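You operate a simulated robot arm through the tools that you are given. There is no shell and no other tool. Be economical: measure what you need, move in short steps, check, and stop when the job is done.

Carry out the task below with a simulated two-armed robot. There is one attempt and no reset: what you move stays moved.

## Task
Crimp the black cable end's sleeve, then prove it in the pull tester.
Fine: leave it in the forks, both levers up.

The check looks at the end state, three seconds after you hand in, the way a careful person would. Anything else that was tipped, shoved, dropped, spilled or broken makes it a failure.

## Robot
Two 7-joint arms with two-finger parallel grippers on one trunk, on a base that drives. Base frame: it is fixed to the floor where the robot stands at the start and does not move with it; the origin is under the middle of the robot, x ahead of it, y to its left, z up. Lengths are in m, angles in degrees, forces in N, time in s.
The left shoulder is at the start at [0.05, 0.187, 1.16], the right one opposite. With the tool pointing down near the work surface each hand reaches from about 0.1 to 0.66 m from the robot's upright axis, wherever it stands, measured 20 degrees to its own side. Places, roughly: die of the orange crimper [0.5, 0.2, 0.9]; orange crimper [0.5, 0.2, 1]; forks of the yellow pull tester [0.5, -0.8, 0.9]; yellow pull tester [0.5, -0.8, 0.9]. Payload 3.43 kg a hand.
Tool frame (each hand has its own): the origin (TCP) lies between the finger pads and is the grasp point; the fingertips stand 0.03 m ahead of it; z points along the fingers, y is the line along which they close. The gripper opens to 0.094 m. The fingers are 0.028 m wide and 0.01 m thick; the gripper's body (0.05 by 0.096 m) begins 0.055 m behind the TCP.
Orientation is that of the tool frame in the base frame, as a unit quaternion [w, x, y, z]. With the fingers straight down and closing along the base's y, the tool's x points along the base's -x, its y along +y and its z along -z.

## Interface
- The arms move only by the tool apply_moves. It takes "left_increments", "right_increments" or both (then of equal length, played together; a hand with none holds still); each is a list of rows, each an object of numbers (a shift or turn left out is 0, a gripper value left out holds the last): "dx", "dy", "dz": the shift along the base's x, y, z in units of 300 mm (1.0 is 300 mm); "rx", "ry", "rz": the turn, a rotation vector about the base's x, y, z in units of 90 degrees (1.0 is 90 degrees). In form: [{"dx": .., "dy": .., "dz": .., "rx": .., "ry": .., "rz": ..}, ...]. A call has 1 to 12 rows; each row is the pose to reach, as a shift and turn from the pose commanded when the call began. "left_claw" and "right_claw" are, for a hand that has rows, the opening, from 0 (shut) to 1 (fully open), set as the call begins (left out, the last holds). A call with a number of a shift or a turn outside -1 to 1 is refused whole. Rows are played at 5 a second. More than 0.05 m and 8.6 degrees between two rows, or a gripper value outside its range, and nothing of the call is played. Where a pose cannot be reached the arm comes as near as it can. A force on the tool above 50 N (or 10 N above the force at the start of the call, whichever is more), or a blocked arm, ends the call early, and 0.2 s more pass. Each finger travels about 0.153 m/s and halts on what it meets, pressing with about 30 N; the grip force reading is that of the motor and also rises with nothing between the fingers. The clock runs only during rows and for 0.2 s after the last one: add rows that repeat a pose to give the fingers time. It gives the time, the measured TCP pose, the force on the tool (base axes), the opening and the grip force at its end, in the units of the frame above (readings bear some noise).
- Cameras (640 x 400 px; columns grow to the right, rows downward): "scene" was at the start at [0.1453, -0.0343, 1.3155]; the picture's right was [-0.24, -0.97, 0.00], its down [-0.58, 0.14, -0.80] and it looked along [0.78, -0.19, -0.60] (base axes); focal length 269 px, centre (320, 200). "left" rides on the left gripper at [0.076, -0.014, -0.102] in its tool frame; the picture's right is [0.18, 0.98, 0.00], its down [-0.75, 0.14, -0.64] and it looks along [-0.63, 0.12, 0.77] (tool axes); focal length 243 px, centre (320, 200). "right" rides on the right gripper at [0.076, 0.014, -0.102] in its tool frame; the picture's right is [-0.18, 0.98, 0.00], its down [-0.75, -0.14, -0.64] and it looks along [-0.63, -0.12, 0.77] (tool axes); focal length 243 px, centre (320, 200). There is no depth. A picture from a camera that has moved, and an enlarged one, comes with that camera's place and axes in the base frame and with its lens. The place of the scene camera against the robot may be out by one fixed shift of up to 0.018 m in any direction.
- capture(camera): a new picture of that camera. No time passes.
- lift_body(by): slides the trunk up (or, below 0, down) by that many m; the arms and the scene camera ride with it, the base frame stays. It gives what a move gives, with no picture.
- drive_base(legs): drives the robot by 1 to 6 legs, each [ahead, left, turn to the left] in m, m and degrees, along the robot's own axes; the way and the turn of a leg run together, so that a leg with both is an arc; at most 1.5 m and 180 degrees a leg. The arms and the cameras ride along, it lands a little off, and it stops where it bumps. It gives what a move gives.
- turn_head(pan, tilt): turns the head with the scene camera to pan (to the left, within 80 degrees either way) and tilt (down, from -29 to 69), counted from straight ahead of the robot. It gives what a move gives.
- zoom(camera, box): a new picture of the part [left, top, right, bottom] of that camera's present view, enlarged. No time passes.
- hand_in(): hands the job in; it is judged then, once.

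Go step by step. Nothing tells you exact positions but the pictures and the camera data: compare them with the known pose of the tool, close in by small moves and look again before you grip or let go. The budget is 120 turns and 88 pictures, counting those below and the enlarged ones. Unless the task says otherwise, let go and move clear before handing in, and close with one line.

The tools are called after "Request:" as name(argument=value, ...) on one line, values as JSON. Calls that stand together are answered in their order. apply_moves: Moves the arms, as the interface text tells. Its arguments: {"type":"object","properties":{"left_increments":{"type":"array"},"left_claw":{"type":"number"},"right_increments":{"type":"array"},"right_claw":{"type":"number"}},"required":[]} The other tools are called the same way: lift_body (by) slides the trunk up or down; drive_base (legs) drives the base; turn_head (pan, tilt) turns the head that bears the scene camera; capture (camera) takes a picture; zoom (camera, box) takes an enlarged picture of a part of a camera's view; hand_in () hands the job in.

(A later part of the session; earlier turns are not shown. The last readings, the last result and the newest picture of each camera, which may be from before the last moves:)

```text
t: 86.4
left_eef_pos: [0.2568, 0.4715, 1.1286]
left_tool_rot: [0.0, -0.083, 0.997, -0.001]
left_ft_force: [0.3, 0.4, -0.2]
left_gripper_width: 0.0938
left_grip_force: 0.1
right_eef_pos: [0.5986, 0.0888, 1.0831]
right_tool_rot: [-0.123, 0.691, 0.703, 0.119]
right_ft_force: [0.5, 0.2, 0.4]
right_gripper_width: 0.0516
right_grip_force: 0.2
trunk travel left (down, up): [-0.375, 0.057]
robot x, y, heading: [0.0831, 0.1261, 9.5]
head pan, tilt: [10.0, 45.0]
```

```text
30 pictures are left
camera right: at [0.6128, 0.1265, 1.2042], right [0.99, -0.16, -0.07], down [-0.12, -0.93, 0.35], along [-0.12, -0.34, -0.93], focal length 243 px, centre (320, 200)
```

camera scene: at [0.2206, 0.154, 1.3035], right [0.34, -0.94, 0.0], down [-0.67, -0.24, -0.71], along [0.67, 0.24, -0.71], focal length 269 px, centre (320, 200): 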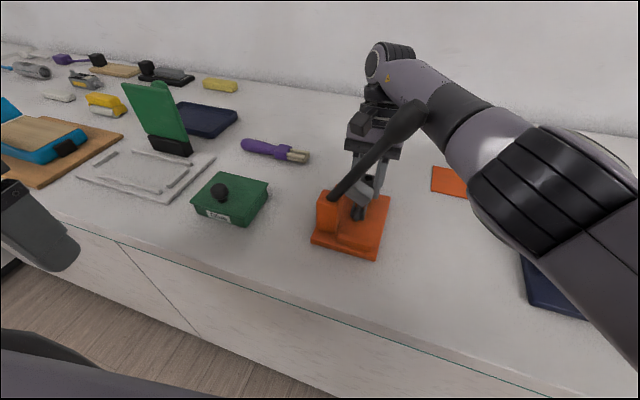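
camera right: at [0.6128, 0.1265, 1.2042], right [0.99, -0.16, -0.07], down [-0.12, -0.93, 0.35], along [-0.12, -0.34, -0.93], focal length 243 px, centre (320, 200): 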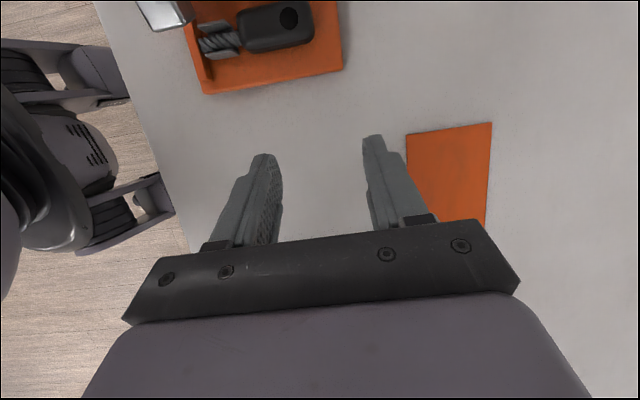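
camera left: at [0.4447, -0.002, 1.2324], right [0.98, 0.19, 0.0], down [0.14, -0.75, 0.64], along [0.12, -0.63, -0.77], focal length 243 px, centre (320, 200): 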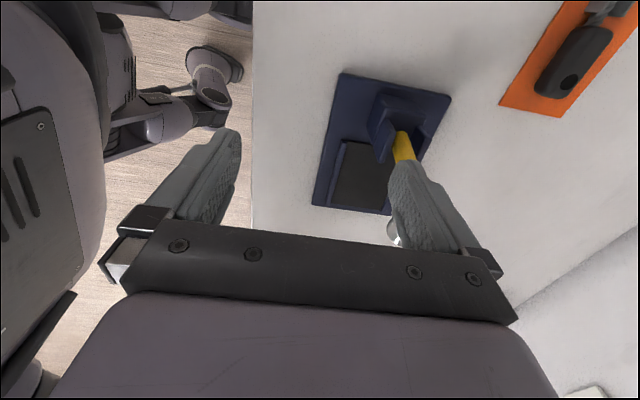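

The hand is turned; keeping the lean, which aligns with the lever. Rising above the knob with fingers open.

Request:
apply_moves(right_increments=[{"dz": 0.15}, {"dz": 0.3}, {"dz": 0.45}, {"dz": 0.57}, {"dz": 0.57, "dx": -0.14}, {"dz": 0.57, "dx": -0.28}], right_claw=1)

Request:
capture(camera="right")

Request:
capture(camera="scene")

```text
t: 87.8
left_eef_pos: [0.2555, 0.4727, 1.1296]
left_tool_rot: [0.0, -0.084, 0.996, -0.001]
left_ft_force: [0.8, 1.0, 0.4]
left_gripper_width: 0.094
left_grip_force: 0.1
right_eef_pos: [0.5149, 0.085, 1.2542]
right_tool_rot: [-0.124, 0.691, 0.702, 0.118]
right_ft_force: [-0.2, -0.3, 0.3]
right_gripper_width: 0.0941
right_grip_force: 0.0
trunk travel left (down, up): [-0.375, 0.057]
robot x, y, heading: [0.0875, 0.1299, 9.6]
head pan, tilt: [10.0, 45.0]
```

```text
29 pictures are left
camera right: at [0.5292, 0.1236, 1.3745], right [0.99, -0.16, -0.07], down [-0.12, -0.93, 0.35], along [-0.12, -0.34, -0.93], focal length 243 px, centre (320, 200)
```

right: 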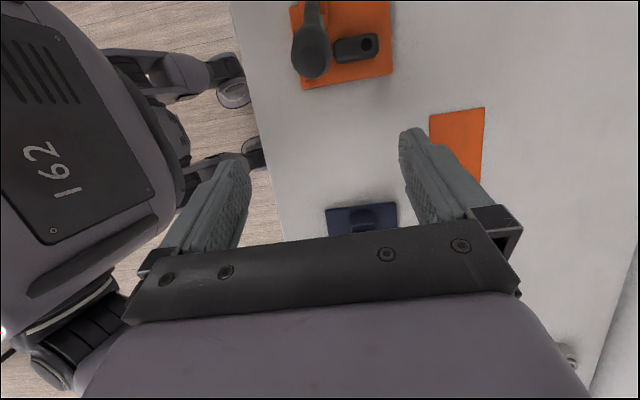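

```text
28 pictures are left
camera scene: at [0.2201, 0.154, 1.3036], right [0.34, -0.94, 0.0], down [-0.67, -0.24, -0.71], along [0.67, 0.24, -0.71], focal length 269 px, centre (320, 200)
```

scene: 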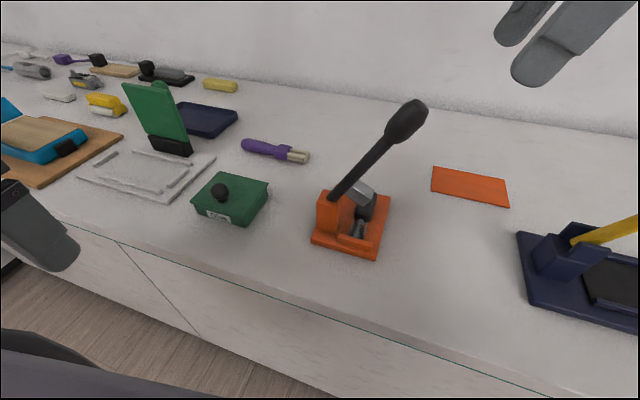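

Knob is at (0.514, 0.16, 1.165). Moving in to straddle it and grip.

Request:
apply_moves(right_increments=[{"dy": 0.1, "dz": -0.02}, {"dy": 0.17, "dz": -0.1}, {"dy": 0.22, "dz": -0.22}, {"dy": 0.265, "dz": -0.34}])

Request:
capture(camera="scene")

Request:
capture(camera="right")

```text
t: 88.8
left_eef_pos: [0.257, 0.4723, 1.1299]
left_tool_rot: [-0.001, -0.084, 0.996, -0.001]
left_ft_force: [-0.4, 0.1, -0.3]
left_gripper_width: 0.0942
left_grip_force: 0.0
right_eef_pos: [0.5156, 0.167, 1.1507]
right_tool_rot: [-0.124, 0.69, 0.703, 0.118]
right_ft_force: [1.1, 0.2, 0.6]
right_gripper_width: 0.0941
right_grip_force: 0.1
trunk travel left (down, up): [-0.375, 0.057]
robot x, y, heading: [0.0809, 0.1271, 9.7]
head pan, tilt: [10.0, 45.0]
```

```text
27 pictures are left
camera scene: at [0.2208, 0.1539, 1.3035], right [0.34, -0.94, 0.0], down [-0.67, -0.24, -0.71], along [0.67, 0.24, -0.71], focal length 269 px, centre (320, 200)
```

scene: 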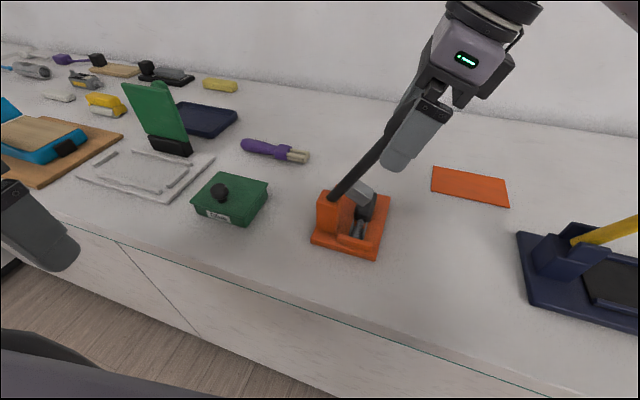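

```text
26 pictures are left
camera right: at [0.53, 0.2042, 1.2718], right [0.99, -0.16, -0.07], down [-0.12, -0.93, 0.35], along [-0.12, -0.34, -0.93], focal length 243 px, centre (320, 200)
```

right: 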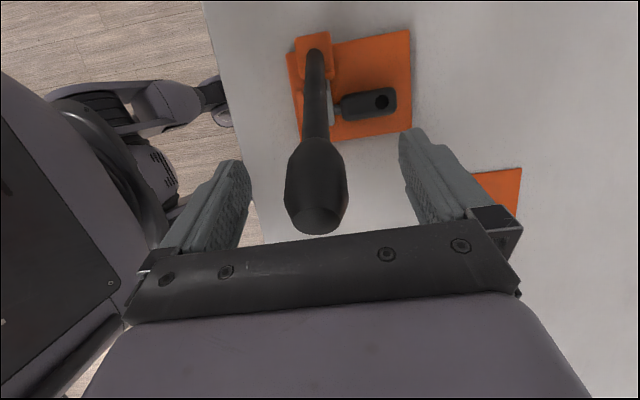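

Knob centred between fingers. Gripping, then pulling it along an arc about the hinge at about (y 0.25, z 0.993).

Request:
apply_moves(right_increments=[{"dz": 0}, {"dz": 0}, {"dz": 0}, {"dy": -0.05, "dz": -0.03}, {"dy": -0.105, "dz": -0.072}, {"dy": -0.15, "dz": -0.115}, {"dy": -0.191, "dz": -0.161}], right_claw=0.1)

Request:
capture(camera="scene")

```text
t: 90.4
left_eef_pos: [0.2558, 0.4725, 1.1297]
left_tool_rot: [0.0, -0.083, 0.997, -0.002]
left_ft_force: [0.6, 0.2, 0.1]
left_gripper_width: 0.0941
left_grip_force: 0.1
right_eef_pos: [0.5153, 0.1083, 1.1049]
right_tool_rot: [-0.123, 0.691, 0.702, 0.12]
right_ft_force: [-5.0, 1.7, 7.7]
right_gripper_width: 0.0329
right_grip_force: 44.9
trunk travel left (down, up): [-0.375, 0.057]
robot x, y, heading: [0.0822, 0.1337, 9.5]
head pan, tilt: [10.0, 45.0]
```

```text
25 pictures are left
camera scene: at [0.2193, 0.1539, 1.3037], right [0.34, -0.94, 0.0], down [-0.67, -0.24, -0.71], along [0.67, 0.24, -0.71], focal length 269 px, centre (320, 200)
```

scene: 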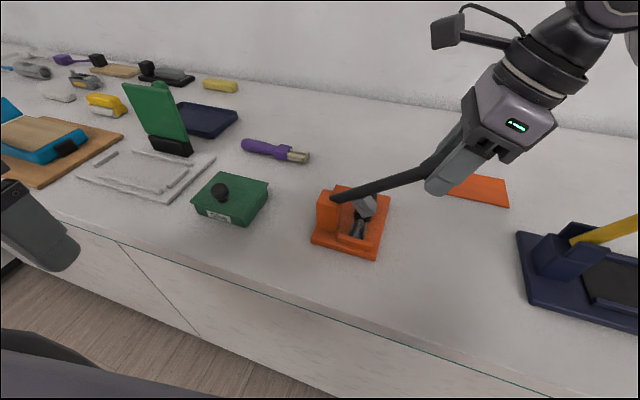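

The lever swings freely with low forces. Continuing the arc down.

Request:
apply_moves(right_increments=[{"dy": -0.035, "dz": -0.055}, {"dy": -0.061, "dz": -0.113}, {"dy": -0.085, "dz": -0.172}, {"dy": -0.103, "dz": -0.23}])

Request:
capture(camera="scene")

```text
t: 91.4
left_eef_pos: [0.2562, 0.4704, 1.1284]
left_tool_rot: [-0.001, -0.083, 0.997, 0.001]
left_ft_force: [0.0, -0.2, -1.3]
left_gripper_width: 0.0939
left_grip_force: 0.0
right_eef_pos: [0.5144, 0.0764, 1.0339]
right_tool_rot: [-0.123, 0.691, 0.702, 0.116]
right_ft_force: [1.3, -9.6, 7.4]
right_gripper_width: 0.0352
right_grip_force: 45.1
trunk travel left (down, up): [-0.375, 0.057]
robot x, y, heading: [0.0843, 0.1263, 9.8]
head pan, tilt: [10.0, 45.0]
```

```text
24 pictures are left
camera scene: at [0.2203, 0.1525, 1.3034], right [0.34, -0.94, 0.0], down [-0.67, -0.24, -0.71], along [0.67, 0.24, -0.71], focal length 269 px, centre (320, 200)
```

scene: 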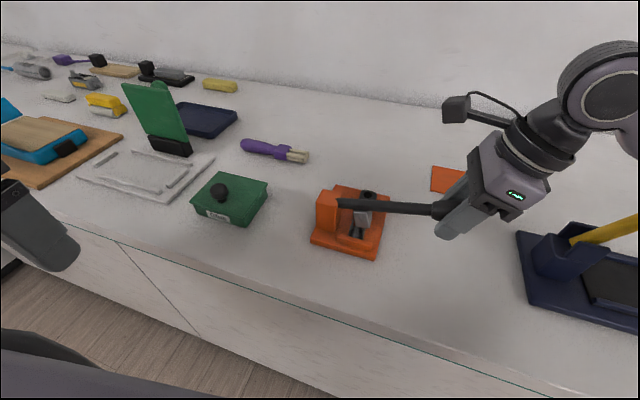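

Request:
apply_moves(right_increments=[{"dy": -0.015, "dz": -0.04}, {"dy": -0.022, "dz": -0.08}, {"dy": -0.025, "dz": -0.12}, {"dy": -0.025, "dz": -0.15}])

Request:
zoom(camera="scene", box=[290, 150, 490, 270])

```text
t: 92.4
left_eef_pos: [0.2551, 0.4722, 1.1304]
left_tool_rot: [0.0, -0.084, 0.996, 0.0]
left_ft_force: [-1.1, -0.3, 0.0]
left_gripper_width: 0.0939
left_grip_force: 0.1
right_eef_pos: [0.5148, 0.0723, 0.9923]
right_tool_rot: [-0.122, 0.69, 0.703, 0.119]
right_ft_force: [2.7, -6.4, 13.6]
right_gripper_width: 0.0355
right_grip_force: 45.4
trunk travel left (down, up): [-0.375, 0.057]
robot x, y, heading: [0.0822, 0.1307, 9.9]
head pan, tilt: [10.0, 45.0]
```

```text
3.20 times, centred on (390, 210) of scene
camera zoom: at [0.2198, 0.1534, 1.3038], right [0.34, -0.94, 0.0], down [-0.67, -0.24, -0.71], along [0.67, 0.24, -0.71], focal length 860 px, centre (96, 168)
```

zoom: 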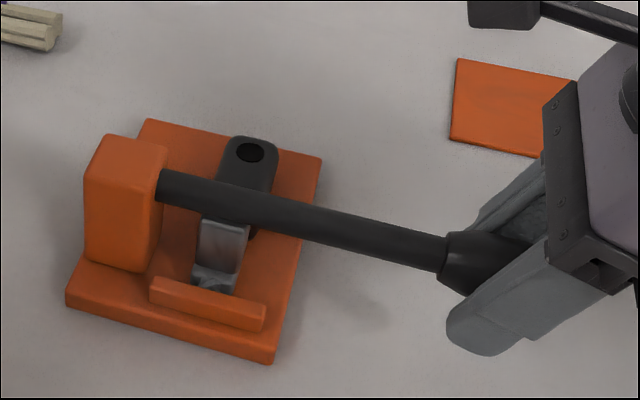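

The hammer is descending squarely onto the sleeve. Pressing further in small steps, watching force.

Request:
apply_moves(right_increments=[{"dz": -0.02}, {"dz": -0.04, "dy": 0.002}, {"dz": -0.06, "dy": 0.005}, {"dz": -0.06, "dy": 0.005}])

Request:
zoom(camera="scene", box=[290, 150, 490, 270])

```text
t: 93.4
left_eef_pos: [0.2543, 0.471, 1.1306]
left_tool_rot: [0.0, -0.084, 0.996, 0.0]
left_ft_force: [0.4, 0.3, 0.5]
left_gripper_width: 0.094
left_grip_force: 0.0
right_eef_pos: [0.514, 0.0753, 0.9773]
right_tool_rot: [-0.122, 0.69, 0.703, 0.125]
right_ft_force: [2.1, -5.5, 34.0]
right_gripper_width: 0.0354
right_grip_force: 44.4
trunk travel left (down, up): [-0.375, 0.057]
robot x, y, heading: [0.0849, 0.128, 9.7]
head pan, tilt: [10.0, 45.0]
```

```text
3.20 times, centred on (390, 210) of scene
camera zoom: at [0.2184, 0.1536, 1.3039], right [0.34, -0.94, 0.0], down [-0.66, -0.24, -0.71], along [0.67, 0.24, -0.71], focal length 860 px, centre (96, 168)
```

zoom: 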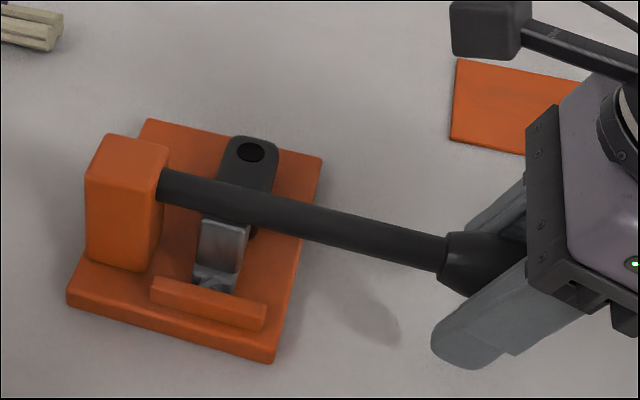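

Request:
zoom(camera="scene", box=[330, 185, 390, 250])

```text
6.15 times, centred on (360, 218) of scene
camera zoom: at [0.2184, 0.1536, 1.3039], right [0.34, -0.94, 0.0], down [-0.66, -0.24, -0.71], along [0.67, 0.24, -0.71], focal length 1654 px, centre (74, 92)
```

zoom: 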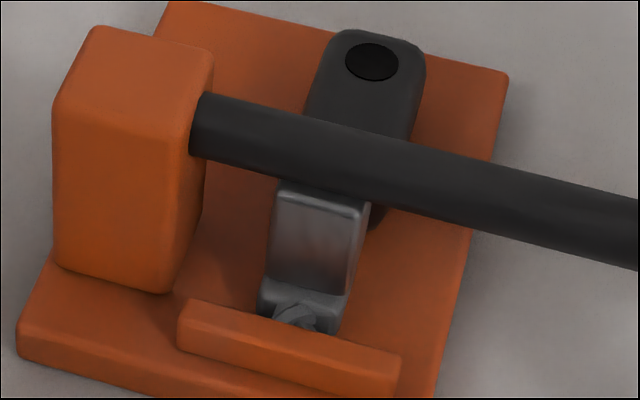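

The sleeve now looks closed around the cable. Raising the lever back along the arc.

Request:
apply_moves(right_increments=[{"dy": -0.008, "dz": 0.04}, {"dy": -0.011, "dz": 0.072}, {"dy": 0.0, "dz": 0.135}, {"dy": 0.007, "dz": 0.196}, {"dy": 0.049, "dz": 0.312}, {"dy": 0.115, "dz": 0.418}, {"dy": 0.201, "dz": 0.506}, {"dy": 0.25, "dz": 0.543}, {"dy": 0.299, "dz": 0.576}])

Request:
capture(camera="scene")

Request:
zoom(camera="scene", box=[310, 170, 400, 260])

```text
t: 95.4
left_eef_pos: [0.2561, 0.4721, 1.1282]
left_tool_rot: [-0.001, -0.083, 0.997, 0.0]
left_ft_force: [0.2, 0.3, 0.6]
left_gripper_width: 0.0937
left_grip_force: 0.1
right_eef_pos: [0.5139, 0.1638, 1.1461]
right_tool_rot: [-0.123, 0.69, 0.703, 0.12]
right_ft_force: [0.1, -3.9, -2.6]
right_gripper_width: 0.0345
right_grip_force: 45.3
trunk travel left (down, up): [-0.375, 0.057]
robot x, y, heading: [0.0855, 0.1259, 9.6]
head pan, tilt: [10.0, 45.0]
```

```text
20 pictures are left
camera scene: at [0.2206, 0.1538, 1.3036], right [0.34, -0.94, 0.0], down [-0.67, -0.24, -0.71], along [0.67, 0.24, -0.71], focal length 269 px, centre (320, 200)
```

scene: 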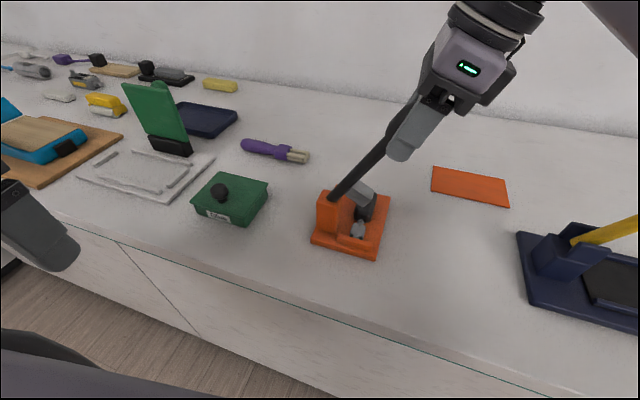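

```text
4.44 times, centred on (355, 215) of scene
camera zoom: at [0.2206, 0.1538, 1.3036], right [0.34, -0.94, 0.0], down [-0.67, -0.24, -0.71], along [0.67, 0.24, -0.71], focal length 1195 px, centre (164, 133)
```

zoom: 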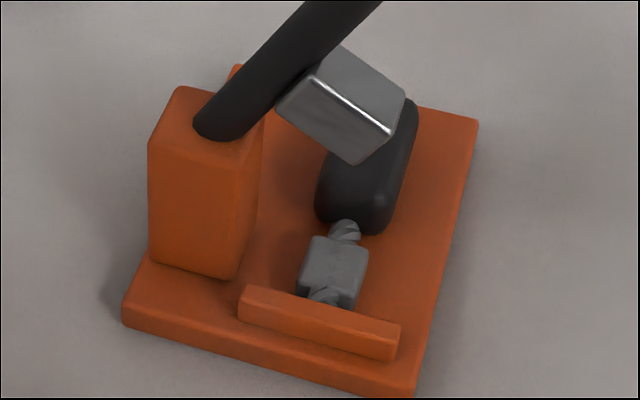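

The sleeve is crimped into a neat closed block. I'll nudge the lever fully up, release, retreat and return to fetch the cable end by the reverse of the earlier path.

Request:
apply_moves(right_increments=[{"dy": 0.011, "dz": 0.015}, {"dy": 0.011, "dz": 0.015}])

Request:
apply_moves(right_increments=[{"dy": 0}, {"dy": 0}, {"dy": -0.045, "dz": 0.12}, {"dy": -0.095, "dz": 0.24}, {"dy": -0.17, "dz": 0.34}, {"dy": -0.265, "dz": 0.36}, {"dy": -0.265, "dz": 0.36, "dx": 0.14}, {"dy": -0.265, "dz": 0.36, "dx": 0.28}], right_claw=1)

Request:
capture(camera="scene")

```text
t: 96.0
left_eef_pos: [0.2578, 0.4729, 1.1282]
left_tool_rot: [0.0, -0.084, 0.996, -0.001]
left_ft_force: [0.4, -0.3, -0.1]
left_gripper_width: 0.0939
left_grip_force: 0.0
right_eef_pos: [0.5138, 0.1675, 1.1487]
right_tool_rot: [-0.124, 0.69, 0.703, 0.119]
right_ft_force: [0.1, 3.8, -10.2]
right_gripper_width: 0.0337
right_grip_force: 45.0
trunk travel left (down, up): [-0.375, 0.057]
robot x, y, heading: [0.0825, 0.1298, 9.6]
head pan, tilt: [10.0, 45.0]
```

```text
t: 97.8
left_eef_pos: [0.2562, 0.4719, 1.13]
left_tool_rot: [0.0, -0.083, 0.997, 0.0]
left_ft_force: [-1.0, -0.1, 0.2]
left_gripper_width: 0.0941
left_grip_force: 0.0
right_eef_pos: [0.5978, 0.0864, 1.2562]
right_tool_rot: [-0.124, 0.69, 0.703, 0.118]
right_ft_force: [0.8, 0.3, 0.1]
right_gripper_width: 0.0943
right_grip_force: 0.0
trunk travel left (down, up): [-0.375, 0.057]
robot x, y, heading: [0.084, 0.1309, 9.4]
head pan, tilt: [10.0, 45.0]
```

```text
18 pictures are left
camera scene: at [0.2208, 0.1541, 1.3034], right [0.34, -0.94, 0.0], down [-0.67, -0.24, -0.71], along [0.67, 0.24, -0.71], focal length 269 px, centre (320, 200)
```

scene: 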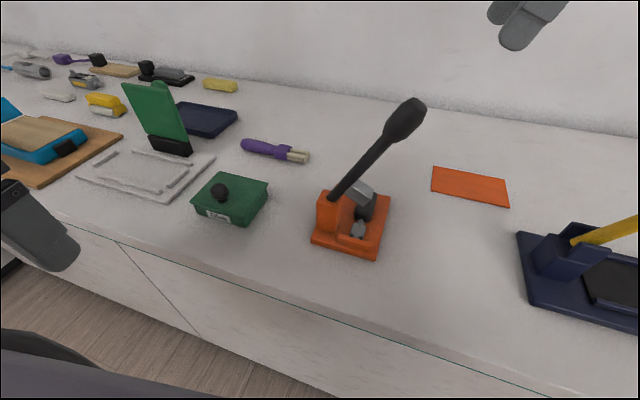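

Lever is up and nothing shifted. Returning the hand to the entry pose.

Request:
apply_moves(right_increments=[{"dz": -0.14}, {"dz": -0.28}, {"dz": -0.42}, {"dz": -0.575}], right_claw=0.55)

Request:
apply_moves(right_increments=[{"rz": 0.09}, {"rz": 0.18}, {"rz": 0.27}, {"rz": 0.36}, {"rz": 0.45}, {"rz": 0.54}, {"rz": 0.63}, {"rz": 0.72}, {"rz": 0.81}, {"rz": 0.9}, {"rz": 0.99}])

Request:
apply_moves(right_increments=[{"dz": -0.1}, {"dz": -0.19}, {"dz": -0.19, "dy": 0.13}, {"dz": -0.19, "dy": 0.26}, {"dz": -0.19, "dy": 0.384}, {"dz": -0.19, "dy": 0.384, "dx": -0.01}])

Request:
capture(camera="right")

```text
t: 98.8
left_eef_pos: [0.2571, 0.4722, 1.1284]
left_tool_rot: [-0.001, -0.084, 0.996, 0.001]
left_ft_force: [0.3, 0.3, 0.4]
left_gripper_width: 0.0941
left_grip_force: 0.0
right_eef_pos: [0.5968, 0.0872, 1.0822]
right_tool_rot: [-0.124, 0.69, 0.703, 0.118]
right_ft_force: [0.3, 0.4, -0.6]
right_gripper_width: 0.0518
right_grip_force: 0.1
trunk travel left (down, up): [-0.375, 0.057]
robot x, y, heading: [0.0823, 0.1298, 9.6]
head pan, tilt: [10.0, 45.0]
```

```text
t: 101.2
left_eef_pos: [0.2566, 0.4711, 1.1299]
left_tool_rot: [-0.001, -0.084, 0.996, -0.001]
left_ft_force: [-0.3, 0.3, -0.7]
left_gripper_width: 0.094
left_grip_force: 0.0
right_eef_pos: [0.5987, 0.0889, 1.0861]
right_tool_rot: [-0.17, -0.002, 0.985, -0.003]
right_ft_force: [0.1, 0.1, 0.1]
right_gripper_width: 0.0518
right_grip_force: 0.0
trunk travel left (down, up): [-0.375, 0.057]
robot x, y, heading: [0.0841, 0.1301, 9.6]
head pan, tilt: [10.0, 45.0]
```

```text
t: 102.6
left_eef_pos: [0.2561, 0.4717, 1.129]
left_tool_rot: [-0.001, -0.084, 0.996, 0.0]
left_ft_force: [-0.4, -0.9, 0.2]
left_gripper_width: 0.094
left_grip_force: 0.0
right_eef_pos: [0.5964, 0.2021, 1.0288]
right_tool_rot: [-0.171, -0.001, 0.985, -0.002]
right_ft_force: [-0.4, 0.0, -0.6]
right_gripper_width: 0.0517
right_grip_force: 0.0
trunk travel left (down, up): [-0.375, 0.057]
robot x, y, heading: [0.0845, 0.1298, 9.5]
head pan, tilt: [10.0, 45.0]
```

```text
17 pictures are left
camera right: at [0.5589, 0.2168, 1.1489], right [0.17, 0.98, -0.07], down [0.93, -0.14, 0.35], along [0.34, -0.12, -0.93], focal length 243 px, centre (320, 200)
```

right: 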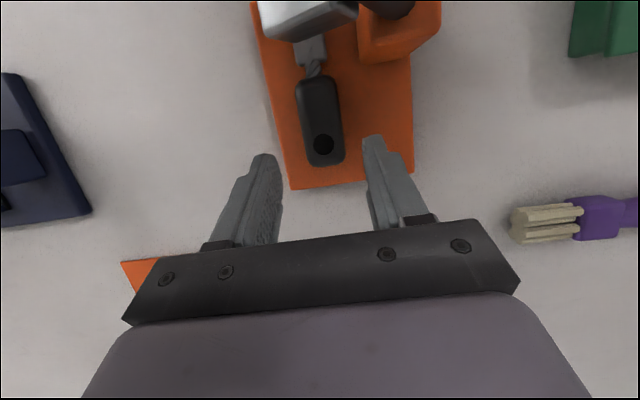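

Request:
apply_moves(right_increments=[{"dz": -0.08, "dx": -0.015}, {"dz": -0.13, "dx": -0.03}, {"dz": -0.164, "dx": -0.036}, {"dz": -0.164, "dx": -0.036}])

Request:
apply_moves(right_increments=[{"dx": 0}, {"dx": 0}, {"dx": 0}, {"dx": 0.02, "dz": 0.02}, {"dx": 0.05, "dz": 0.04}, {"dx": 0.065, "dz": 0.05}, {"dx": 0.065, "dz": 0.05, "dy": -0.1}, {"dx": 0.065, "dz": 0.05, "dy": -0.24}, {"dx": 0.065, "dz": 0.05, "dy": -0.38}], right_claw=0)

Request:
capture(camera="scene")

```text
t: 103.6
left_eef_pos: [0.2559, 0.473, 1.1292]
left_tool_rot: [0.0, -0.084, 0.996, -0.001]
left_ft_force: [0.4, 0.5, 0.9]
left_gripper_width: 0.0936
left_grip_force: 0.1
right_eef_pos: [0.5858, 0.2032, 0.9791]
right_tool_rot: [-0.17, -0.001, 0.985, -0.003]
right_ft_force: [0.8, -0.3, -0.3]
right_gripper_width: 0.0515
right_grip_force: 0.1
trunk travel left (down, up): [-0.375, 0.057]
robot x, y, heading: [0.0829, 0.1316, 9.7]
head pan, tilt: [10.0, 45.0]
```

```text
t: 105.6
left_eef_pos: [0.2555, 0.4718, 1.1295]
left_tool_rot: [-0.001, -0.084, 0.996, 0.0]
left_ft_force: [0.0, -0.5, -0.5]
left_gripper_width: 0.094
left_grip_force: 0.0
right_eef_pos: [0.6054, 0.0879, 0.9916]
right_tool_rot: [-0.171, -0.001, 0.985, -0.002]
right_ft_force: [0.9, 0.4, -1.2]
right_gripper_width: 0.0316
right_grip_force: 29.8
trunk travel left (down, up): [-0.375, 0.057]
robot x, y, heading: [0.0833, 0.1312, 9.6]
head pan, tilt: [10.0, 45.0]
```

```text
16 pictures are left
camera scene: at [0.2206, 0.1532, 1.3035], right [0.34, -0.94, 0.0], down [-0.67, -0.24, -0.71], along [0.67, 0.24, -0.71], focal length 269 px, centre (320, 200)
```

scene: 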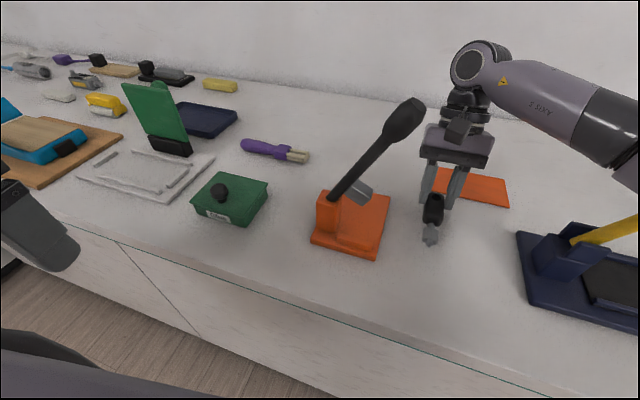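

Cable end retrieved. I'll set it on the bare bench in front, and regrip with the hand vertical at the handle centre for the tester.

Request:
apply_moves(right_increments=[{"dx": -0.1, "dy": -0.06}, {"dx": -0.2, "dy": -0.12}, {"dx": -0.25, "dy": -0.16}, {"dx": -0.25, "dy": -0.16, "dz": -0.05}, {"dx": -0.25, "dy": -0.16, "dz": -0.088}])

Request:
apply_moves(right_increments=[{"dz": -0.005}, {"dz": -0.01}, {"dz": -0.01}])

```text
t: 106.8
left_eef_pos: [0.2564, 0.4718, 1.1283]
left_tool_rot: [-0.001, -0.084, 0.996, 0.0]
left_ft_force: [-0.3, -1.0, -0.3]
left_gripper_width: 0.0943
left_grip_force: 0.3
right_eef_pos: [0.5297, 0.0412, 0.9661]
right_tool_rot: [-0.17, -0.002, 0.985, -0.002]
right_ft_force: [0.2, -0.2, -1.3]
right_gripper_width: 0.0313
right_grip_force: 30.4
trunk travel left (down, up): [-0.375, 0.057]
robot x, y, heading: [0.0833, 0.1294, 9.5]
head pan, tilt: [10.0, 45.0]
```

```text
t: 107.6
left_eef_pos: [0.2563, 0.4724, 1.1289]
left_tool_rot: [0.0, -0.083, 0.997, -0.001]
left_ft_force: [0.3, -0.1, 0.0]
left_gripper_width: 0.0943
left_grip_force: 0.1
right_eef_pos: [0.5288, 0.0417, 0.9645]
right_tool_rot: [-0.171, -0.002, 0.985, -0.004]
right_ft_force: [0.4, -0.3, -0.9]
right_gripper_width: 0.0311
right_grip_force: 29.7
trunk travel left (down, up): [-0.375, 0.057]
robot x, y, heading: [0.0842, 0.1299, 9.7]
head pan, tilt: [10.0, 45.0]
```

Request:
apply_moves(right_increments=[{"dz": -0.005}, {"dz": -0.01}, {"dz": -0.01}])

```text
t: 108.4
left_eef_pos: [0.2569, 0.4722, 1.1299]
left_tool_rot: [0.0, -0.083, 0.997, -0.002]
left_ft_force: [0.0, 0.0, -0.3]
left_gripper_width: 0.0942
left_grip_force: 0.1
right_eef_pos: [0.5289, 0.0404, 0.9627]
right_tool_rot: [-0.17, -0.001, 0.985, -0.002]
right_ft_force: [3.6, -1.7, 14.2]
right_gripper_width: 0.0313
right_grip_force: 29.7
trunk travel left (down, up): [-0.375, 0.057]
robot x, y, heading: [0.0815, 0.1331, 9.4]
head pan, tilt: [10.0, 45.0]
```

Request:
apply_moves(right_increments=[{"dz": 0.004}, {"dz": 0.004}, {"dz": 0.03}, {"dz": 0.03, "ry": -0.075, "dx": -0.03}, {"dz": 0.03, "ry": -0.15, "dx": -0.055}, {"dz": 0.03, "ry": -0.22, "dx": -0.07}, {"dz": 0.0, "ry": -0.22, "dx": -0.07}], right_claw=0.6)

Request:
apply_moves(right_increments=[{"dz": 0}, {"dz": 0}, {"dz": 0}, {"dz": 0.1}, {"dz": 0.25}, {"dz": 0.38, "dx": -0.08}], right_claw=0)

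Request:
capture(camera="right")

```text
t: 110.0
left_eef_pos: [0.2565, 0.4724, 1.1294]
left_tool_rot: [-0.001, -0.084, 0.996, 0.0]
left_ft_force: [-0.5, -0.3, 0.0]
left_gripper_width: 0.0938
left_grip_force: 0.1
right_eef_pos: [0.5092, 0.0419, 0.9618]
right_tool_rot: [0.002, -0.001, 1.0, -0.002]
right_ft_force: [-0.1, -0.2, -0.8]
right_gripper_width: 0.0562
right_grip_force: 0.1
trunk travel left (down, up): [-0.375, 0.057]
robot x, y, heading: [0.083, 0.1252, 9.4]
head pan, tilt: [10.0, 45.0]
```

```text
t: 111.4
left_eef_pos: [0.2564, 0.4732, 1.1296]
left_tool_rot: [0.001, -0.083, 0.997, -0.001]
left_ft_force: [0.4, 0.6, -0.8]
left_gripper_width: 0.0943
left_grip_force: 0.0
right_eef_pos: [0.4838, 0.0407, 1.0741]
right_tool_rot: [0.001, -0.001, 1.0, -0.003]
right_ft_force: [-0.5, -0.2, -1.3]
right_gripper_width: 0.0313
right_grip_force: 30.2
trunk travel left (down, up): [-0.375, 0.057]
robot x, y, heading: [0.0843, 0.126, 9.3]
head pan, tilt: [10.0, 45.0]
```

```text
15 pictures are left
camera right: at [0.4073, 0.0556, 1.1766], right [0.18, 0.98, -0.01], down [0.75, -0.14, 0.64], along [0.63, -0.12, -0.76], focal length 243 px, centre (320, 200)
```

right: 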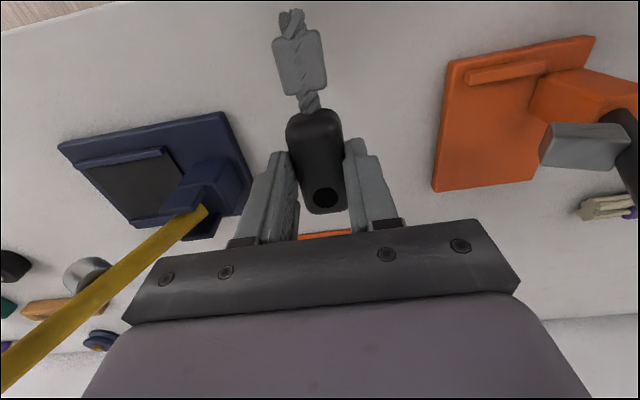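

Regripped vertically: tip 0.074 ahead of TCP, piece centre 0.020 ahead. Retracting, turning to yaw −90° and driving to the tester.

Request:
apply_moves(right_increments=[{"dx": -0.1, "rz": -0.09}, {"dx": -0.2, "rz": -0.18}, {"dx": -0.22, "rz": -0.27}, {"dx": -0.22, "rz": -0.36}, {"dx": -0.22, "rz": -0.45}, {"dx": -0.22, "rz": -0.54}, {"dx": -0.22, "rz": -0.63}, {"dx": -0.22, "rz": -0.72}, {"dx": -0.22, "rz": -0.81}, {"dx": -0.22, "rz": -0.9}, {"dx": -0.22, "rz": -0.995}])

Request:
drive_base(legs=[[-0.06, 0, 0], [-0.1, -0.554, 0]])

Request:
turn_head(pan=-40, tilt=35)

Request:
capture(camera="scene")

```text
t: 113.8
left_eef_pos: [0.2556, 0.4718, 1.1303]
left_tool_rot: [-0.001, -0.084, 0.996, 0.0]
left_ft_force: [0.5, -0.1, 0.3]
left_gripper_width: 0.0938
left_grip_force: 0.1
right_eef_pos: [0.4175, 0.0396, 1.0766]
right_tool_rot: [-0.001, 0.704, 0.71, -0.002]
right_ft_force: [-0.6, -0.1, -1.6]
right_gripper_width: 0.0312
right_grip_force: 30.3
trunk travel left (down, up): [-0.375, 0.057]
robot x, y, heading: [0.0863, 0.1301, 9.9]
head pan, tilt: [10.0, 45.0]
```

```text
t: 117.6
left_eef_pos: [0.1909, -0.0995, 1.1286]
left_tool_rot: [-0.001, -0.087, 0.996, 0.0]
left_ft_force: [0.0, 0.1, 0.4]
left_gripper_width: 0.094
left_grip_force: 0.2
right_eef_pos: [0.3535, -0.5298, 1.0767]
right_tool_rot: [-0.002, 0.703, 0.711, -0.003]
right_ft_force: [0.4, 0.0, -1.5]
right_gripper_width: 0.0311
right_grip_force: 29.6
trunk travel left (down, up): [-0.375, 0.057]
robot x, y, heading: [0.0216, -0.441, 9.7]
head pan, tilt: [10.0, 45.0]
```

```text
t: 118.8
left_eef_pos: [0.1902, -0.0999, 1.1308]
left_tool_rot: [-0.001, -0.086, 0.996, -0.001]
left_ft_force: [-0.6, 0.3, -0.6]
left_gripper_width: 0.0939
left_grip_force: 0.0
right_eef_pos: [0.3538, -0.5304, 1.0758]
right_tool_rot: [-0.001, 0.702, 0.712, -0.003]
right_ft_force: [-0.6, -0.3, -1.5]
right_gripper_width: 0.0314
right_grip_force: 30.1
trunk travel left (down, up): [-0.375, 0.057]
robot x, y, heading: [0.0152, -0.4418, 9.8]
head pan, tilt: [-40.0, 35.0]
```

```text
14 pictures are left
camera scene: at [0.1557, -0.4897, 1.3183], right [-0.5, -0.86, 0.0], down [-0.5, 0.29, -0.82], along [0.71, -0.41, -0.57], focal length 269 px, centre (320, 200)
```

scene: 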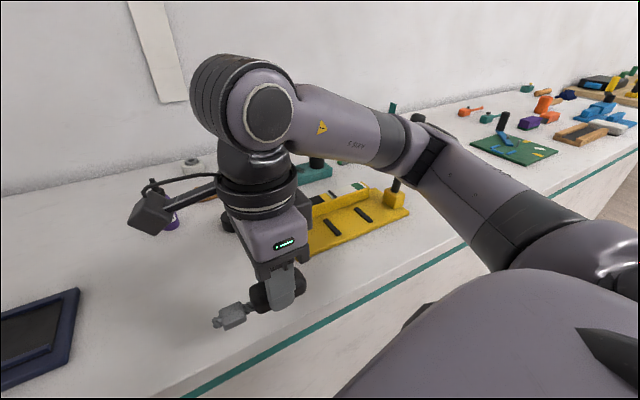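

Request:
apply_moves(right_increments=[{"dx": 0.05, "dy": -0.12}, {"dx": 0.1, "dy": -0.24, "rz": -0.007}, {"dx": 0.17, "dy": -0.36, "rz": -0.007}, {"dx": 0.25, "dy": -0.48, "rz": -0.007}, {"dx": 0.34, "dy": -0.6, "rz": -0.007}, {"dx": 0.43, "dy": -0.7, "rz": -0.007}, {"dx": 0.5, "dy": -0.78, "rz": -0.007}])

Request:
capture(camera="right")

Request:
capture(camera="scene")

```text
t: 120.4
left_eef_pos: [0.191, -0.1003, 1.1286]
left_tool_rot: [0.0, -0.087, 0.996, 0.0]
left_ft_force: [0.7, 0.2, 0.7]
left_gripper_width: 0.0939
left_grip_force: 0.0
right_eef_pos: [0.5028, -0.7644, 1.0762]
right_tool_rot: [-0.002, 0.706, 0.708, -0.002]
right_ft_force: [-0.3, 0.4, -1.7]
right_gripper_width: 0.0316
right_grip_force: 29.7
trunk travel left (down, up): [-0.375, 0.057]
robot x, y, heading: [0.0225, -0.4428, 9.6]
head pan, tilt: [-40.0, 35.0]
```

```text
13 pictures are left
camera right: at [0.5178, -0.6876, 1.1774], right [0.98, -0.18, -0.01], down [-0.14, -0.75, 0.64], along [-0.12, -0.63, -0.76], focal length 243 px, centre (320, 200)
```

right: 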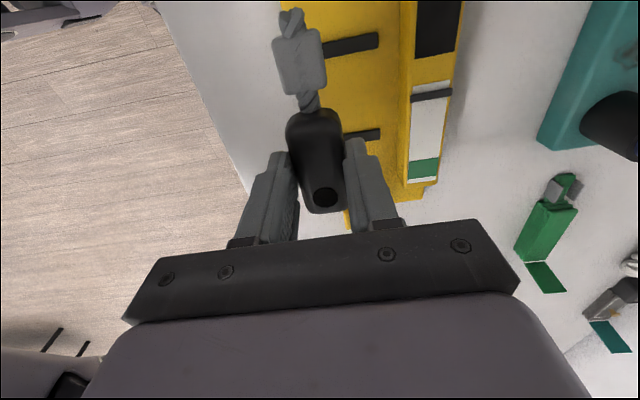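

```text
12 pictures are left
camera scene: at [0.1559, -0.4901, 1.3183], right [-0.5, -0.86, 0.0], down [-0.5, 0.29, -0.82], along [0.71, -0.41, -0.57], focal length 269 px, centre (320, 200)
```

scene: 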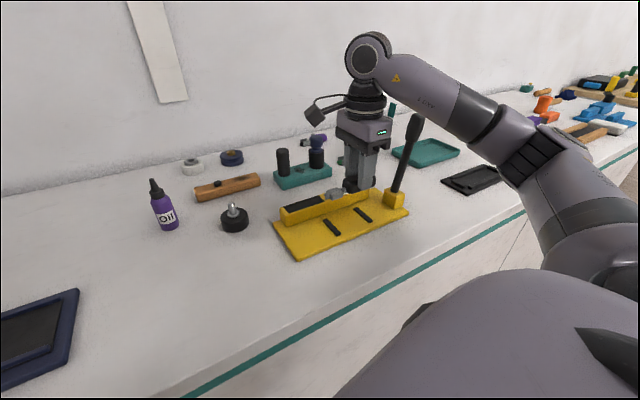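

Fork bars by the wrist camera: y≈−0.723 and −0.807, x 0.498–0.558, so their centre is (0.528, −0.765). I'll align the piece over both and lower.

Request:
apply_moves(right_increments=[{"dx": 0.084, "dy": -0.069}, {"dx": 0.084, "dy": -0.069, "dz": -0.12}, {"dx": 0.084, "dy": -0.069, "dz": -0.24}, {"dx": 0.084, "dy": -0.069, "dz": -0.285}])

Request:
capture(camera="right")

Request:
zoom(camera="scene", box=[260, 90, 440, 270])

```text
t: 121.4
left_eef_pos: [0.1904, -0.0991, 1.1284]
left_tool_rot: [-0.002, -0.086, 0.996, -0.002]
left_ft_force: [0.1, -0.8, 0.5]
left_gripper_width: 0.094
left_grip_force: 0.0
right_eef_pos: [0.5305, -0.7859, 0.989]
right_tool_rot: [0.0, 0.707, 0.707, -0.002]
right_ft_force: [0.1, -0.7, -0.7]
right_gripper_width: 0.0315
right_grip_force: 29.8
trunk travel left (down, up): [-0.375, 0.057]
robot x, y, heading: [0.0211, -0.4444, 9.7]
head pan, tilt: [-40.0, 35.0]
```

```text
11 pictures are left
camera right: at [0.5445, -0.7087, 1.0901], right [0.98, -0.18, 0.0], down [-0.14, -0.75, 0.64], along [-0.12, -0.63, -0.76], focal length 243 px, centre (320, 200)
```

right: 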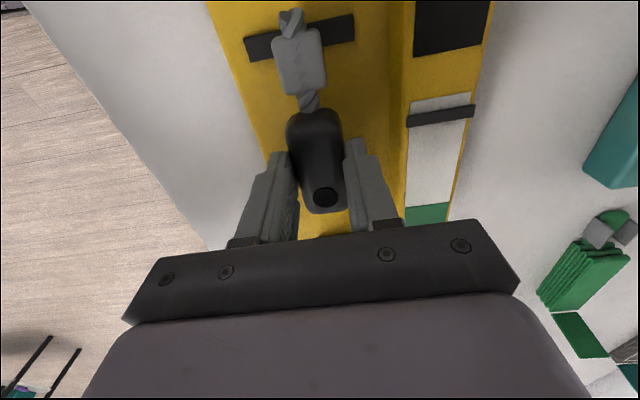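

```text
2.22 times, centred on (350, 180) of scene
camera zoom: at [0.1557, -0.4899, 1.3183], right [-0.5, -0.86, 0.0], down [-0.5, 0.29, -0.82], along [0.71, -0.41, -0.57], focal length 597 px, centre (253, 244)
```

zoom: 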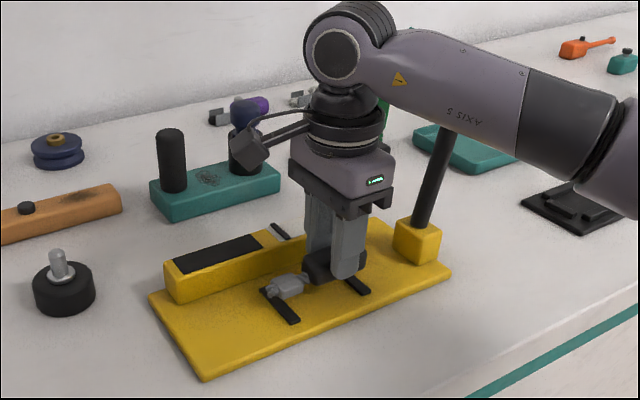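

Aligned at x≈0.531 with the sleeve over the first bar. Lowering to contact.

Request:
apply_moves(right_increments=[{"dz": -0.008}, {"dz": -0.016}, {"dz": -0.016}])

Request:
apply_moves(right_increments=[{"dz": -0.006}, {"dz": -0.012}, {"dz": -0.012}])

```text
t: 122.2
left_eef_pos: [0.1911, -0.0992, 1.1294]
left_tool_rot: [-0.001, -0.086, 0.996, -0.001]
left_ft_force: [-0.1, 0.0, 0.0]
left_gripper_width: 0.0938
left_grip_force: 0.1
right_eef_pos: [0.5298, -0.7864, 0.9856]
right_tool_rot: [-0.001, 0.706, 0.708, -0.003]
right_ft_force: [0.7, 0.6, -1.4]
right_gripper_width: 0.0314
right_grip_force: 30.1
trunk travel left (down, up): [-0.375, 0.057]
robot x, y, heading: [0.0204, -0.4415, 9.9]
head pan, tilt: [-40.0, 35.0]
```

```text
t: 123.0
left_eef_pos: [0.1911, -0.0997, 1.129]
left_tool_rot: [-0.001, -0.086, 0.996, 0.0]
left_ft_force: [0.3, -0.1, -0.1]
left_gripper_width: 0.094
left_grip_force: 0.0
right_eef_pos: [0.5294, -0.7856, 0.9818]
right_tool_rot: [-0.001, 0.707, 0.708, -0.001]
right_ft_force: [0.0, 0.4, -0.2]
right_gripper_width: 0.0311
right_grip_force: 29.8
trunk travel left (down, up): [-0.375, 0.057]
robot x, y, heading: [0.016, -0.4427, 9.7]
head pan, tilt: [-40.0, 35.0]
```

Request:
apply_moves(right_increments=[{"dz": -0.006}, {"dz": -0.012}, {"dz": -0.012}])

```text
t: 123.8
left_eef_pos: [0.1902, -0.0995, 1.1297]
left_tool_rot: [0.0, -0.086, 0.996, 0.0]
left_ft_force: [1.2, 0.1, -1.1]
left_gripper_width: 0.0941
left_grip_force: 0.0
right_eef_pos: [0.5305, -0.7856, 0.978]
right_tool_rot: [-0.001, 0.706, 0.708, -0.002]
right_ft_force: [-0.4, -0.9, 0.4]
right_gripper_width: 0.0316
right_grip_force: 29.9
trunk travel left (down, up): [-0.375, 0.057]
robot x, y, heading: [0.0215, -0.4447, 10.0]
head pan, tilt: [-40.0, 35.0]
```

Request:
apply_moves(right_increments=[{"dz": -0.005}, {"dz": -0.01}, {"dz": -0.01}])

```text
t: 124.6
left_eef_pos: [0.1898, -0.0994, 1.1291]
left_tool_rot: [-0.001, -0.087, 0.996, -0.001]
left_ft_force: [-0.4, 0.1, 0.3]
left_gripper_width: 0.0937
left_grip_force: 0.1
right_eef_pos: [0.5294, -0.785, 0.9785]
right_tool_rot: [0.002, 0.707, 0.707, 0.0]
right_ft_force: [5.1, -2.7, 19.7]
right_gripper_width: 0.0313
right_grip_force: 29.4
trunk travel left (down, up): [-0.375, 0.057]
robot x, y, heading: [0.021, -0.4437, 9.8]
head pan, tilt: [-40.0, 35.0]
```

Seated. Releasing and rising straight up.

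Request:
apply_moves(right_increments=[{"dz": 0.006}, {"dz": 0.006}, {"dz": 0.006}, {"dz": 0.06}, {"dz": 0.2}, {"dz": 0.35}, {"dz": 0.5}, {"dz": 0.65}, {"dz": 0.8}, {"dz": 0.92}], right_claw=0.45)

Request:
capture(camera="scene")

```text
t: 126.8
left_eef_pos: [0.189, -0.0999, 1.1301]
left_tool_rot: [-0.001, -0.087, 0.996, -0.001]
left_ft_force: [-1.0, 0.4, 0.2]
left_gripper_width: 0.0937
left_grip_force: 0.1
right_eef_pos: [0.5294, -0.7843, 1.2524]
right_tool_rot: [-0.001, 0.706, 0.708, -0.001]
right_ft_force: [0.3, 1.1, -0.1]
right_gripper_width: 0.0425
right_grip_force: 0.0
trunk travel left (down, up): [-0.375, 0.057]
robot x, y, heading: [0.0209, -0.4442, 9.9]
head pan, tilt: [-40.0, 35.0]
```

```text
9 pictures are left
camera scene: at [0.1552, -0.4892, 1.3183], right [-0.5, -0.86, 0.0], down [-0.5, 0.29, -0.82], along [0.71, -0.41, -0.57], focal length 269 px, centre (320, 200)
```

scene: 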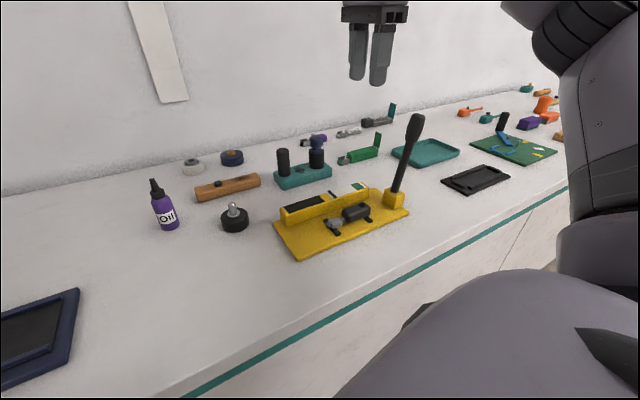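

The cable end lies across both forks. Next I drive right for the tester lever and view it from the wrist.

Request:
drive_base(legs=[[-0.0425, -0.246, 0]])

Request:
apply_moves(right_increments=[{"dy": 0.1}, {"dy": 0.2}, {"dy": 0.25}], right_claw=1)

Request:
capture(camera="right")

```text
t: 128.6
left_eef_pos: [0.1897, -0.3451, 1.1299]
left_tool_rot: [-0.001, -0.085, 0.996, 0.0]
left_ft_force: [0.0, 0.1, 0.5]
left_gripper_width: 0.0941
left_grip_force: 0.0
right_eef_pos: [0.5311, -1.0296, 1.253]
right_tool_rot: [-0.001, 0.706, 0.708, -0.002]
right_ft_force: [0.7, -1.7, -0.2]
right_gripper_width: 0.0426
right_grip_force: 0.0
trunk travel left (down, up): [-0.375, 0.057]
robot x, y, heading: [0.0234, -0.6889, 9.7]
head pan, tilt: [-40.0, 35.0]
```

```text
t: 129.4
left_eef_pos: [0.1903, -0.3442, 1.1301]
left_tool_rot: [0.0, -0.087, 0.996, -0.001]
left_ft_force: [0.3, 0.0, -0.8]
left_gripper_width: 0.0939
left_grip_force: 0.1
right_eef_pos: [0.5305, -0.9544, 1.2515]
right_tool_rot: [-0.002, 0.706, 0.708, -0.003]
right_ft_force: [0.8, 0.0, 0.4]
right_gripper_width: 0.0943
right_grip_force: 0.1
trunk travel left (down, up): [-0.375, 0.057]
robot x, y, heading: [0.0223, -0.6852, 9.7]
head pan, tilt: [-40.0, 35.0]
```

```text
8 pictures are left
camera right: at [0.5451, -0.8779, 1.3526], right [0.98, -0.18, 0.0], down [-0.14, -0.75, 0.64], along [-0.12, -0.63, -0.76], focal length 243 px, centre (320, 200)
```

right: 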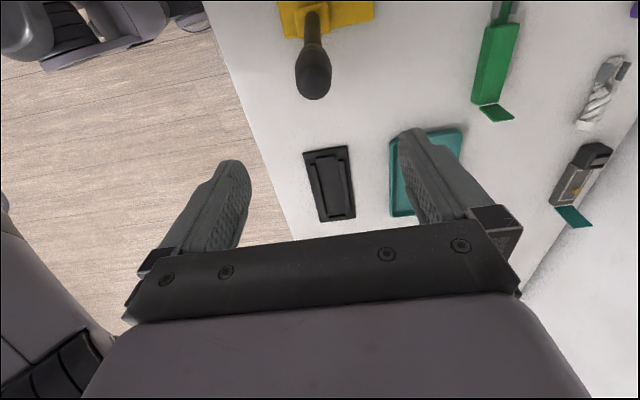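

The tester's lever stands at x≈0.530, leaning to −y (knob end at y≈−0.929, z≈1.15), so it swings outward to −y. Gripping the knob.

Request:
apply_moves(right_increments=[{"dy": 0.098}, {"dy": 0.098, "dz": -0.14}, {"dy": 0.098, "dz": -0.28}, {"dy": 0.098, "dz": -0.405}])

Request:
capture(camera="right")

```text
t: 130.4
left_eef_pos: [0.1907, -0.3444, 1.1298]
left_tool_rot: [-0.001, -0.086, 0.996, 0.0]
left_ft_force: [-0.2, 0.3, -0.7]
left_gripper_width: 0.094
left_grip_force: 0.1
right_eef_pos: [0.531, -0.9244, 1.1319]
right_tool_rot: [0.0, 0.706, 0.708, -0.002]
right_ft_force: [1.1, 0.3, 0.4]
right_gripper_width: 0.0938
right_grip_force: 0.1
trunk travel left (down, up): [-0.375, 0.057]
robot x, y, heading: [0.0177, -0.6897, 9.8]
head pan, tilt: [-40.0, 35.0]
```

```text
7 pictures are left
camera right: at [0.546, -0.8482, 1.2314], right [0.98, -0.18, 0.0], down [-0.14, -0.75, 0.64], along [-0.12, -0.63, -0.77], focal length 243 px, centre (320, 200)
```

right: 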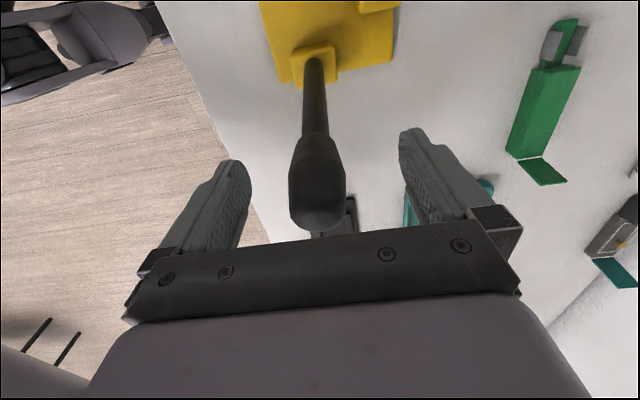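

Well centred. Gripping and starting the pull toward −y.

Request:
apply_moves(right_increments=[{"dy": 0}, {"dy": 0}, {"dy": 0}, {"dy": -0.055, "dz": -0.016}, {"dy": -0.111, "dz": -0.036}], right_claw=0.1)

```text
t: 131.6
left_eef_pos: [0.188, -0.3436, 1.1286]
left_tool_rot: [0.0, -0.087, 0.996, -0.001]
left_ft_force: [-0.2, -0.4, -0.8]
left_gripper_width: 0.094
left_grip_force: 0.0
right_eef_pos: [0.5302, -0.9577, 1.1199]
right_tool_rot: [-0.001, 0.706, 0.709, -0.002]
right_ft_force: [-9.0, 7.9, 1.4]
right_gripper_width: 0.0319
right_grip_force: 45.1
trunk travel left (down, up): [-0.375, 0.057]
robot x, y, heading: [0.0194, -0.6876, 9.8]
head pan, tilt: [-40.0, 35.0]
```

The lever follows with light force. Continuing the arc.

Request:
apply_moves(right_increments=[{"dy": -0.05, "dz": -0.028}, {"dy": -0.102, "dz": -0.06}, {"dy": -0.147, "dz": -0.097}, {"dy": -0.188, "dz": -0.137}, {"dy": -0.223, "dz": -0.182}, {"dy": -0.255, "dz": -0.23}])

Request:
capture(camera="scene")

```text
t: 133.0
left_eef_pos: [0.1892, -0.3431, 1.1285]
left_tool_rot: [0.001, -0.086, 0.996, 0.0]
left_ft_force: [-0.3, 0.1, -0.5]
left_gripper_width: 0.0941
left_grip_force: 0.0
right_eef_pos: [0.5297, -1.0352, 1.05]
right_tool_rot: [-0.001, 0.706, 0.708, -0.004]
right_ft_force: [-3.3, 8.4, 5.1]
right_gripper_width: 0.0333
right_grip_force: 45.2
trunk travel left (down, up): [-0.375, 0.057]
robot x, y, heading: [0.0177, -0.6886, 9.7]
head pan, tilt: [-40.0, 35.0]
```

```text
6 pictures are left
camera scene: at [0.1542, -0.7334, 1.3184], right [-0.5, -0.86, 0.0], down [-0.5, 0.29, -0.82], along [0.71, -0.41, -0.57], focal length 269 px, centre (320, 200)
```

scene: 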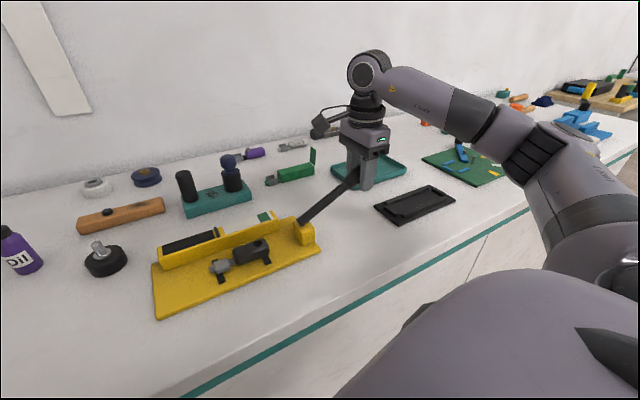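

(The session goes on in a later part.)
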